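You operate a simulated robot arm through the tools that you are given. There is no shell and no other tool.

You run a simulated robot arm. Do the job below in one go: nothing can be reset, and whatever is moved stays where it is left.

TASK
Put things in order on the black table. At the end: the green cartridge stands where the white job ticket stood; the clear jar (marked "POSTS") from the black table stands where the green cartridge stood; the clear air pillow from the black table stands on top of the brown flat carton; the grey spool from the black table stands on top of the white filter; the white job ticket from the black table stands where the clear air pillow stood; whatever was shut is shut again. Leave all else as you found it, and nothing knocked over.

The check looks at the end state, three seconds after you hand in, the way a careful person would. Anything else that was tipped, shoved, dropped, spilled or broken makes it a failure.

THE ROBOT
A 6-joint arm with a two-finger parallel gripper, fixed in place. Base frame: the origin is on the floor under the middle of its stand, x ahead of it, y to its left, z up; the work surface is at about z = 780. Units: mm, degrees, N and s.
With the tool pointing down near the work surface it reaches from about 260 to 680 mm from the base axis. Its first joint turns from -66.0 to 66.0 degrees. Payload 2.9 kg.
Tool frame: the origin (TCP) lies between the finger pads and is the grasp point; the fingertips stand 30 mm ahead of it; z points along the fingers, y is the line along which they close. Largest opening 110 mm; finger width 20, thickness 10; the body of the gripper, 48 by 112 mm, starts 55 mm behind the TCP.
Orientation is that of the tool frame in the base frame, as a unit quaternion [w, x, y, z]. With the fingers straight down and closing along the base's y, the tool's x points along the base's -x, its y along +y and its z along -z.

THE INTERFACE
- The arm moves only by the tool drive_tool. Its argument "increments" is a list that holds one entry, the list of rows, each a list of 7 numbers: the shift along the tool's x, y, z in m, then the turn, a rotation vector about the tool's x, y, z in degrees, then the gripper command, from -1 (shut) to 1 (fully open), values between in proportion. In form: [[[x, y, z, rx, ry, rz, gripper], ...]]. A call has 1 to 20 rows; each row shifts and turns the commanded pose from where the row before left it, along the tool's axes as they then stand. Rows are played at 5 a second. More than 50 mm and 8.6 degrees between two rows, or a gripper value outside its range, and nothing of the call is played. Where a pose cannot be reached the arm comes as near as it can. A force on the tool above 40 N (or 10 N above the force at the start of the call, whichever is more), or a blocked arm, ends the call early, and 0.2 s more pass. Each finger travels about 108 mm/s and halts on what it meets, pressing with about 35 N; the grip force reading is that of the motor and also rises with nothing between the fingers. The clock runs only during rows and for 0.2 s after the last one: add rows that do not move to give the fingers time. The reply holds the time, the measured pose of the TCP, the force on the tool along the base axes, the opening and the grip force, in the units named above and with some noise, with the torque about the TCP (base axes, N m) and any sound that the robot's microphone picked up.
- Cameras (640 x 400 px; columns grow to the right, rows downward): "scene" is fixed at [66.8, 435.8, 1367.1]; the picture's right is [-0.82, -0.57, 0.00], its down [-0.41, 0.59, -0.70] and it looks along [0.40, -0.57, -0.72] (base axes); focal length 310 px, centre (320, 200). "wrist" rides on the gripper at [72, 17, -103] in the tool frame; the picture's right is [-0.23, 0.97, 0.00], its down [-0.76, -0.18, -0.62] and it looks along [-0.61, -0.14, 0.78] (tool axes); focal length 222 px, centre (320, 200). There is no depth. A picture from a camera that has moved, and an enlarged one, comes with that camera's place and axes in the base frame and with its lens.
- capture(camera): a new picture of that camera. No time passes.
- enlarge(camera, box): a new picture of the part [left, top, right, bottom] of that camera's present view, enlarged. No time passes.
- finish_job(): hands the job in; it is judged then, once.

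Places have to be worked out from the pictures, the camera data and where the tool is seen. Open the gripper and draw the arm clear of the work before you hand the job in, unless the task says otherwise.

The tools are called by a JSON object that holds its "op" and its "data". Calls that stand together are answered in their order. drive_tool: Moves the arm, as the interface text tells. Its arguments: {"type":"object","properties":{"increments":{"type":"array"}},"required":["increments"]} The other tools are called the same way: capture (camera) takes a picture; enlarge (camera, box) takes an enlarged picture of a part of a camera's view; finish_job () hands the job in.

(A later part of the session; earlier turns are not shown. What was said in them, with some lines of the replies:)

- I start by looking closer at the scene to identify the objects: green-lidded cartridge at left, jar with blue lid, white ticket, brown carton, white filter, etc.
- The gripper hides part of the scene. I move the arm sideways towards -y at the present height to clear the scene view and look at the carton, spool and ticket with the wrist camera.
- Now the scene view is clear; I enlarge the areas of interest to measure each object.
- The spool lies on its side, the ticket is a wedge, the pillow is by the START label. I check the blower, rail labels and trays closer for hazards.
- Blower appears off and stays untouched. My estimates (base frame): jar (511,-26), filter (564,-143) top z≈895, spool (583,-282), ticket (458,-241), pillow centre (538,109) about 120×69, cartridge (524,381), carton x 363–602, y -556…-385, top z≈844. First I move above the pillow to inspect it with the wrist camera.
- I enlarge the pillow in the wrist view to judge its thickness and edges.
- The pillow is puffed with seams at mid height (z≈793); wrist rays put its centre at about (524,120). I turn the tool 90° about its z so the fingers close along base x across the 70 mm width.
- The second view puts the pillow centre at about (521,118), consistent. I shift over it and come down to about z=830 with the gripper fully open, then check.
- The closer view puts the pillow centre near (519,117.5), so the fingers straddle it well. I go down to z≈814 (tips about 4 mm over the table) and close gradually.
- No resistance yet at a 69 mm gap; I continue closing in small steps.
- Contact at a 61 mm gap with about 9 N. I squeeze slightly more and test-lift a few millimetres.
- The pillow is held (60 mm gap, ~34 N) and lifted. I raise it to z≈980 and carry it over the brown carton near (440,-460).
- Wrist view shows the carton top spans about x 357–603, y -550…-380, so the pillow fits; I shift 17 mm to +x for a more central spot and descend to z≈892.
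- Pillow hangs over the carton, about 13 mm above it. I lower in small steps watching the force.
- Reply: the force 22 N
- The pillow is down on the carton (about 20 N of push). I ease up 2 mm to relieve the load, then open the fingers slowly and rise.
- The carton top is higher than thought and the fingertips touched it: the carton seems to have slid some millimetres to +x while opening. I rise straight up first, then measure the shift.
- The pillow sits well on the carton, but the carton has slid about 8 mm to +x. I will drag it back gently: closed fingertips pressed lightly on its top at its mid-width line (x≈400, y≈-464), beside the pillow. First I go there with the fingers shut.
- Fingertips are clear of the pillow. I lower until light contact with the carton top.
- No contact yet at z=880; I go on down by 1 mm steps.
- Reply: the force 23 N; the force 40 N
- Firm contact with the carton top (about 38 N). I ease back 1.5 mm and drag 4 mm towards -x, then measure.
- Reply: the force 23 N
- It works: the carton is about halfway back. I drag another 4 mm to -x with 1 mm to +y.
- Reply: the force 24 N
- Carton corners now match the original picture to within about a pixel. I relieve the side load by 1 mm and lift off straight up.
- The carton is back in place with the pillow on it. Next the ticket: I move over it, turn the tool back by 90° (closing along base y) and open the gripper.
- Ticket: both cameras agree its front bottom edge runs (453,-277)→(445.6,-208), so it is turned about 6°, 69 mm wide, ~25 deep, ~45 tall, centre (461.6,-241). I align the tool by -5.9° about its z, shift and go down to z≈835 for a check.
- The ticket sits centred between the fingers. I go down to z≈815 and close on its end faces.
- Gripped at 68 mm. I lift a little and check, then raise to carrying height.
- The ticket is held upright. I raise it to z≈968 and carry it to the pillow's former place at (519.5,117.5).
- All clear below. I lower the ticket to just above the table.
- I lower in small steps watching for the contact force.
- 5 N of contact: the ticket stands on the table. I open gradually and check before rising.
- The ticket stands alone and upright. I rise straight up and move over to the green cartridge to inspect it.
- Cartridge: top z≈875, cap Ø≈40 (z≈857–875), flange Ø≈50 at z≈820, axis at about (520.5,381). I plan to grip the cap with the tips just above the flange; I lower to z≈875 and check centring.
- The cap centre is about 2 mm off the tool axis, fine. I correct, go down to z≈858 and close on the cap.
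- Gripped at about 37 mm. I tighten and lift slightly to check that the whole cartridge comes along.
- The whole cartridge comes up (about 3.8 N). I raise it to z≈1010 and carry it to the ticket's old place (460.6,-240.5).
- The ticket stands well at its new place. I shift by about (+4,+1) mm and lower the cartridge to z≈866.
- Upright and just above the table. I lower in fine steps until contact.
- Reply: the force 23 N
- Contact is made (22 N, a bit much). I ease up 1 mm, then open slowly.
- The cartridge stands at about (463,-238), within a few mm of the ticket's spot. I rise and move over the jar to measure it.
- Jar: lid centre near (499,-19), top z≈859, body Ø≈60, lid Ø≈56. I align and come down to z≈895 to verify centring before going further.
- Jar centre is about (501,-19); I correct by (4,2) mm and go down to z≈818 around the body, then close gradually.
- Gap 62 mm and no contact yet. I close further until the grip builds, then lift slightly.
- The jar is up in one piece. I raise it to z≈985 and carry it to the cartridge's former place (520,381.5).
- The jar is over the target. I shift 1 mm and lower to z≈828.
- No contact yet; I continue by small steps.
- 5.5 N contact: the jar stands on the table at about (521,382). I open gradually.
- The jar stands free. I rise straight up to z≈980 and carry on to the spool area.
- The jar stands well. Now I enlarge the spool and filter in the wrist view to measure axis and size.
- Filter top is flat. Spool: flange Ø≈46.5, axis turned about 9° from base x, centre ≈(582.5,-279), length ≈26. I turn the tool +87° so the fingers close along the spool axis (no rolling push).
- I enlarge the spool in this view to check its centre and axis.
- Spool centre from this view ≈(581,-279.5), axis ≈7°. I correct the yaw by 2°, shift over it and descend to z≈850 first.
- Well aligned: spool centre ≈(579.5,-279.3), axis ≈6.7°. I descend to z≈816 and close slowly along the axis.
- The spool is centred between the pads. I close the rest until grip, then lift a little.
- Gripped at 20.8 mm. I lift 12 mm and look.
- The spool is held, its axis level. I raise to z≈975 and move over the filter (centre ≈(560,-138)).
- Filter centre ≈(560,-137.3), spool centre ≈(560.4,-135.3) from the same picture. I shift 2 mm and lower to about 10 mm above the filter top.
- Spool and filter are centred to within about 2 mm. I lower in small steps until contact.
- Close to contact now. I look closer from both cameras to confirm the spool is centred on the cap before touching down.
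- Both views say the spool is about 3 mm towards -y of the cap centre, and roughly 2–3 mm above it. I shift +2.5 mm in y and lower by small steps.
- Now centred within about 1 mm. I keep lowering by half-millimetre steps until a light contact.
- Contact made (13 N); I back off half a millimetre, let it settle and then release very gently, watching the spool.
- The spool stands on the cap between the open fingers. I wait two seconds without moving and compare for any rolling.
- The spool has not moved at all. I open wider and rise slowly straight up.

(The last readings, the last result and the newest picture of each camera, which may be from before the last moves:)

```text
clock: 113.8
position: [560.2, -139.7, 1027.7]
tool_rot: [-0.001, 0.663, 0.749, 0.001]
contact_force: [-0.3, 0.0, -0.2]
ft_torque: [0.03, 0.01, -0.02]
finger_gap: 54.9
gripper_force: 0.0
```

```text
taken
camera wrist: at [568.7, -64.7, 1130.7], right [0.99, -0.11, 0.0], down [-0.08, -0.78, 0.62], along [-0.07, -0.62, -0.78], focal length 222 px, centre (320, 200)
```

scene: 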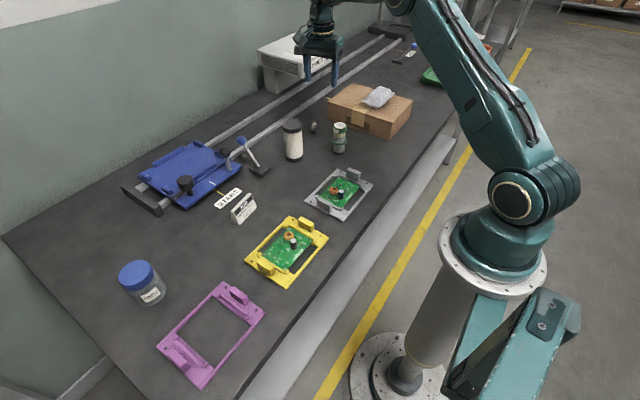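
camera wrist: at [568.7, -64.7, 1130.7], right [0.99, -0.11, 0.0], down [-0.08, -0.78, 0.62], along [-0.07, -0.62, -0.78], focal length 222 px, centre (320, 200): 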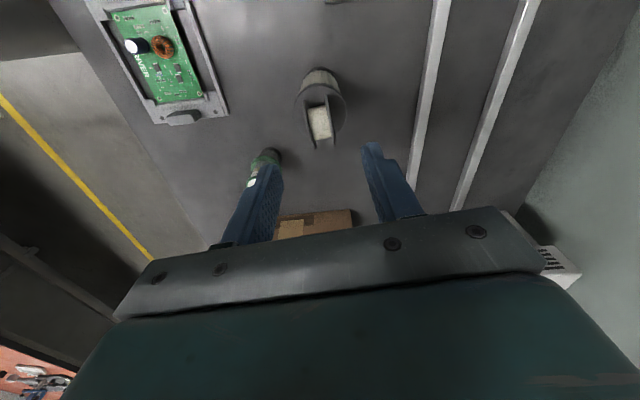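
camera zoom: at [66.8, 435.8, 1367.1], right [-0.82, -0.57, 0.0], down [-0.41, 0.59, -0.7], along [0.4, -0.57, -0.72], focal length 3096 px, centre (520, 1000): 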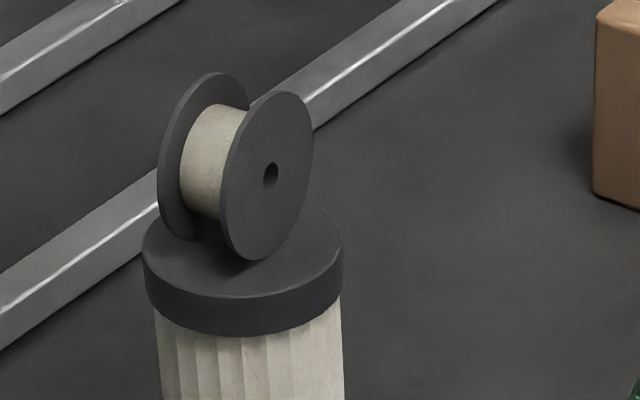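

Spool rests steadily on the filter. I draw the arm up and back, away from the work, with the gripper open.

{"op": "drive_tool", "data": {"increments": [[[0, 0, -0.04, 0, 0, 0, 0.3], [0.0213, -0.0201, 0, 0, 0, 0, 0.6], [0.0213, -0.0201, 0, 0, 0, 0, 1], [0.0213, -0.0201, 0, 0, 0, 0, 1], [0.0213, -0.0201, 0, 0, 0, 0, 1], [0.0213, -0.0201, 0, 0, 0, 0, 1], [0.0213, -0.0201, 0, 0, 0, 0, 1], [0.0213, -0.0201, 0, 0, 0, 0, 1], [0.0213, -0.0201, 0, 0, 0, 0, 1], [0, 0, 0, 0, 0, 0, 1], [0, 0, 0, 0, 0, 0, 1]]]}}

{"op": "capture", "data": {"camera": "scene"}}

{"op": "capture", "data": {"camera": "wrist"}}

```text
clock: 116.2
position: [381.1, 9.3, 1066.1]
tool_rot: [0.0, 0.663, 0.748, 0.0]
contact_force: [0.7, -0.6, -0.4]
ft_torque: [0.01, -0.02, 0.0]
finger_gap: 110.1
gripper_force: 0.1
```

```text
taken
```

scene: 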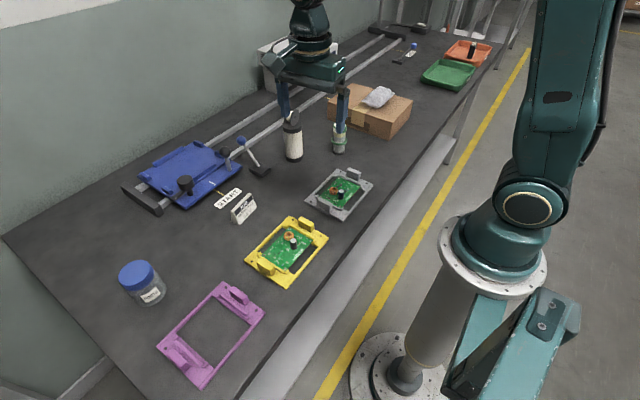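

```text
taken
camera wrist: at [389.5, 83.5, 1169.0], right [0.99, -0.11, 0.0], down [-0.09, -0.78, 0.62], along [-0.07, -0.62, -0.78], focal length 222 px, centre (320, 200)
```

wrist: 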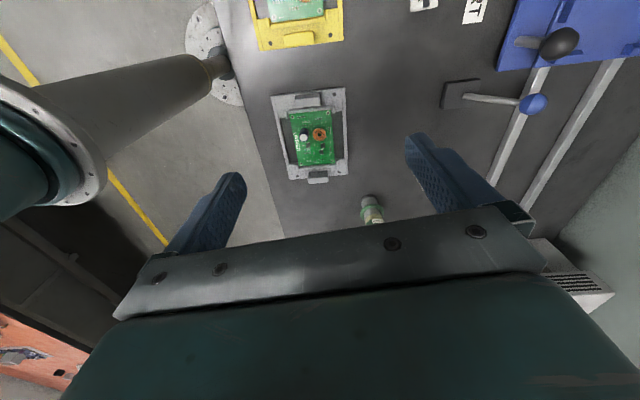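

The arm is clear. I check the final state once more in enlarged views before handing in.

{"op": "enlarge", "data": {"camera": "scene", "box": [260, 90, 420, 200]}}

{"op": "enlarge", "data": {"camera": "scene", "box": [100, 150, 340, 320]}}

```text
3.64 times, centred on (340, 145) of scene
camera zoom: at [66.8, 435.8, 1367.1], right [-0.82, -0.57, 0.0], down [-0.41, 0.59, -0.7], along [0.4, -0.57, -0.72], focal length 1126 px, centre (247, 400)
```

zoom: 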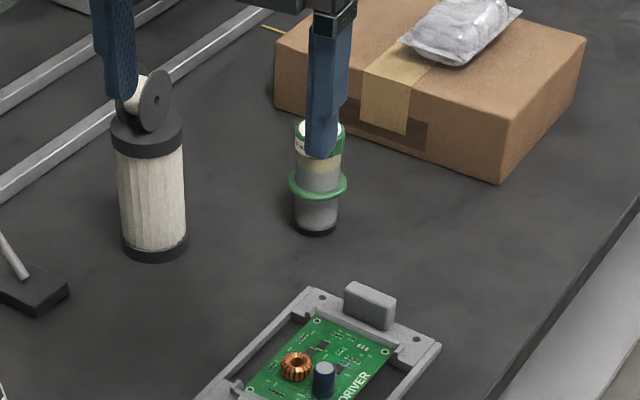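

```text
2.35 times, centred on (220, 235) of scene
camera zoom: at [66.8, 435.8, 1367.1], right [-0.82, -0.57, 0.0], down [-0.41, 0.59, -0.7], along [0.4, -0.57, -0.72], focal length 728 px, centre (555, 118)
```

zoom: 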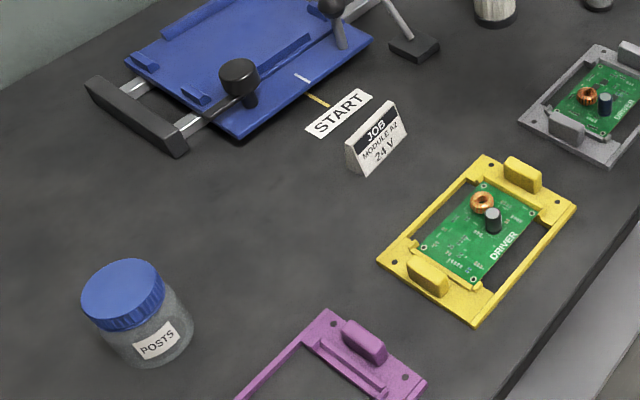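

Everything is in place: the pillow is on the carton, the spool on the filter, the ticket at the pillow's spot, the cartridge at the ticket's spot and the jar at the cartridge's spot. The gripper is open and clear, so I hand in.

{"op": "finish_job", "data": {}}

```text
The job is handed in.
```

The job is handed in, and all five items are where you asked. In the last pictures everything was upright and at rest. I haven't seen the result of the check.

- **Air pillow:** lies on top of the brown flat carton.
- **Job ticket:** stands where the pillow was, by the START label.
- **Green cartridge:** stands where the ticket was, about 2–3 mm off by my measurement.
- **"POSTS" jar:** stands where the cartridge was, within about 2 mm, with its lid still on.
- **Grey spool:** rests on the white filter, lying on its rims as I found it. I watched it for two seconds after release and it did not roll.

**Carton moved and put back:** while I was releasing the pillow, the fingertips caught the carton and slid it about 8 mm. I dragged it back, and its corners matched the first picture to within about a pixel, roughly 1 mm.

I did not touch anything else on the table, and nothing was opened, so there was nothing to shut again. The gripper is open and the arm is clear of the work.
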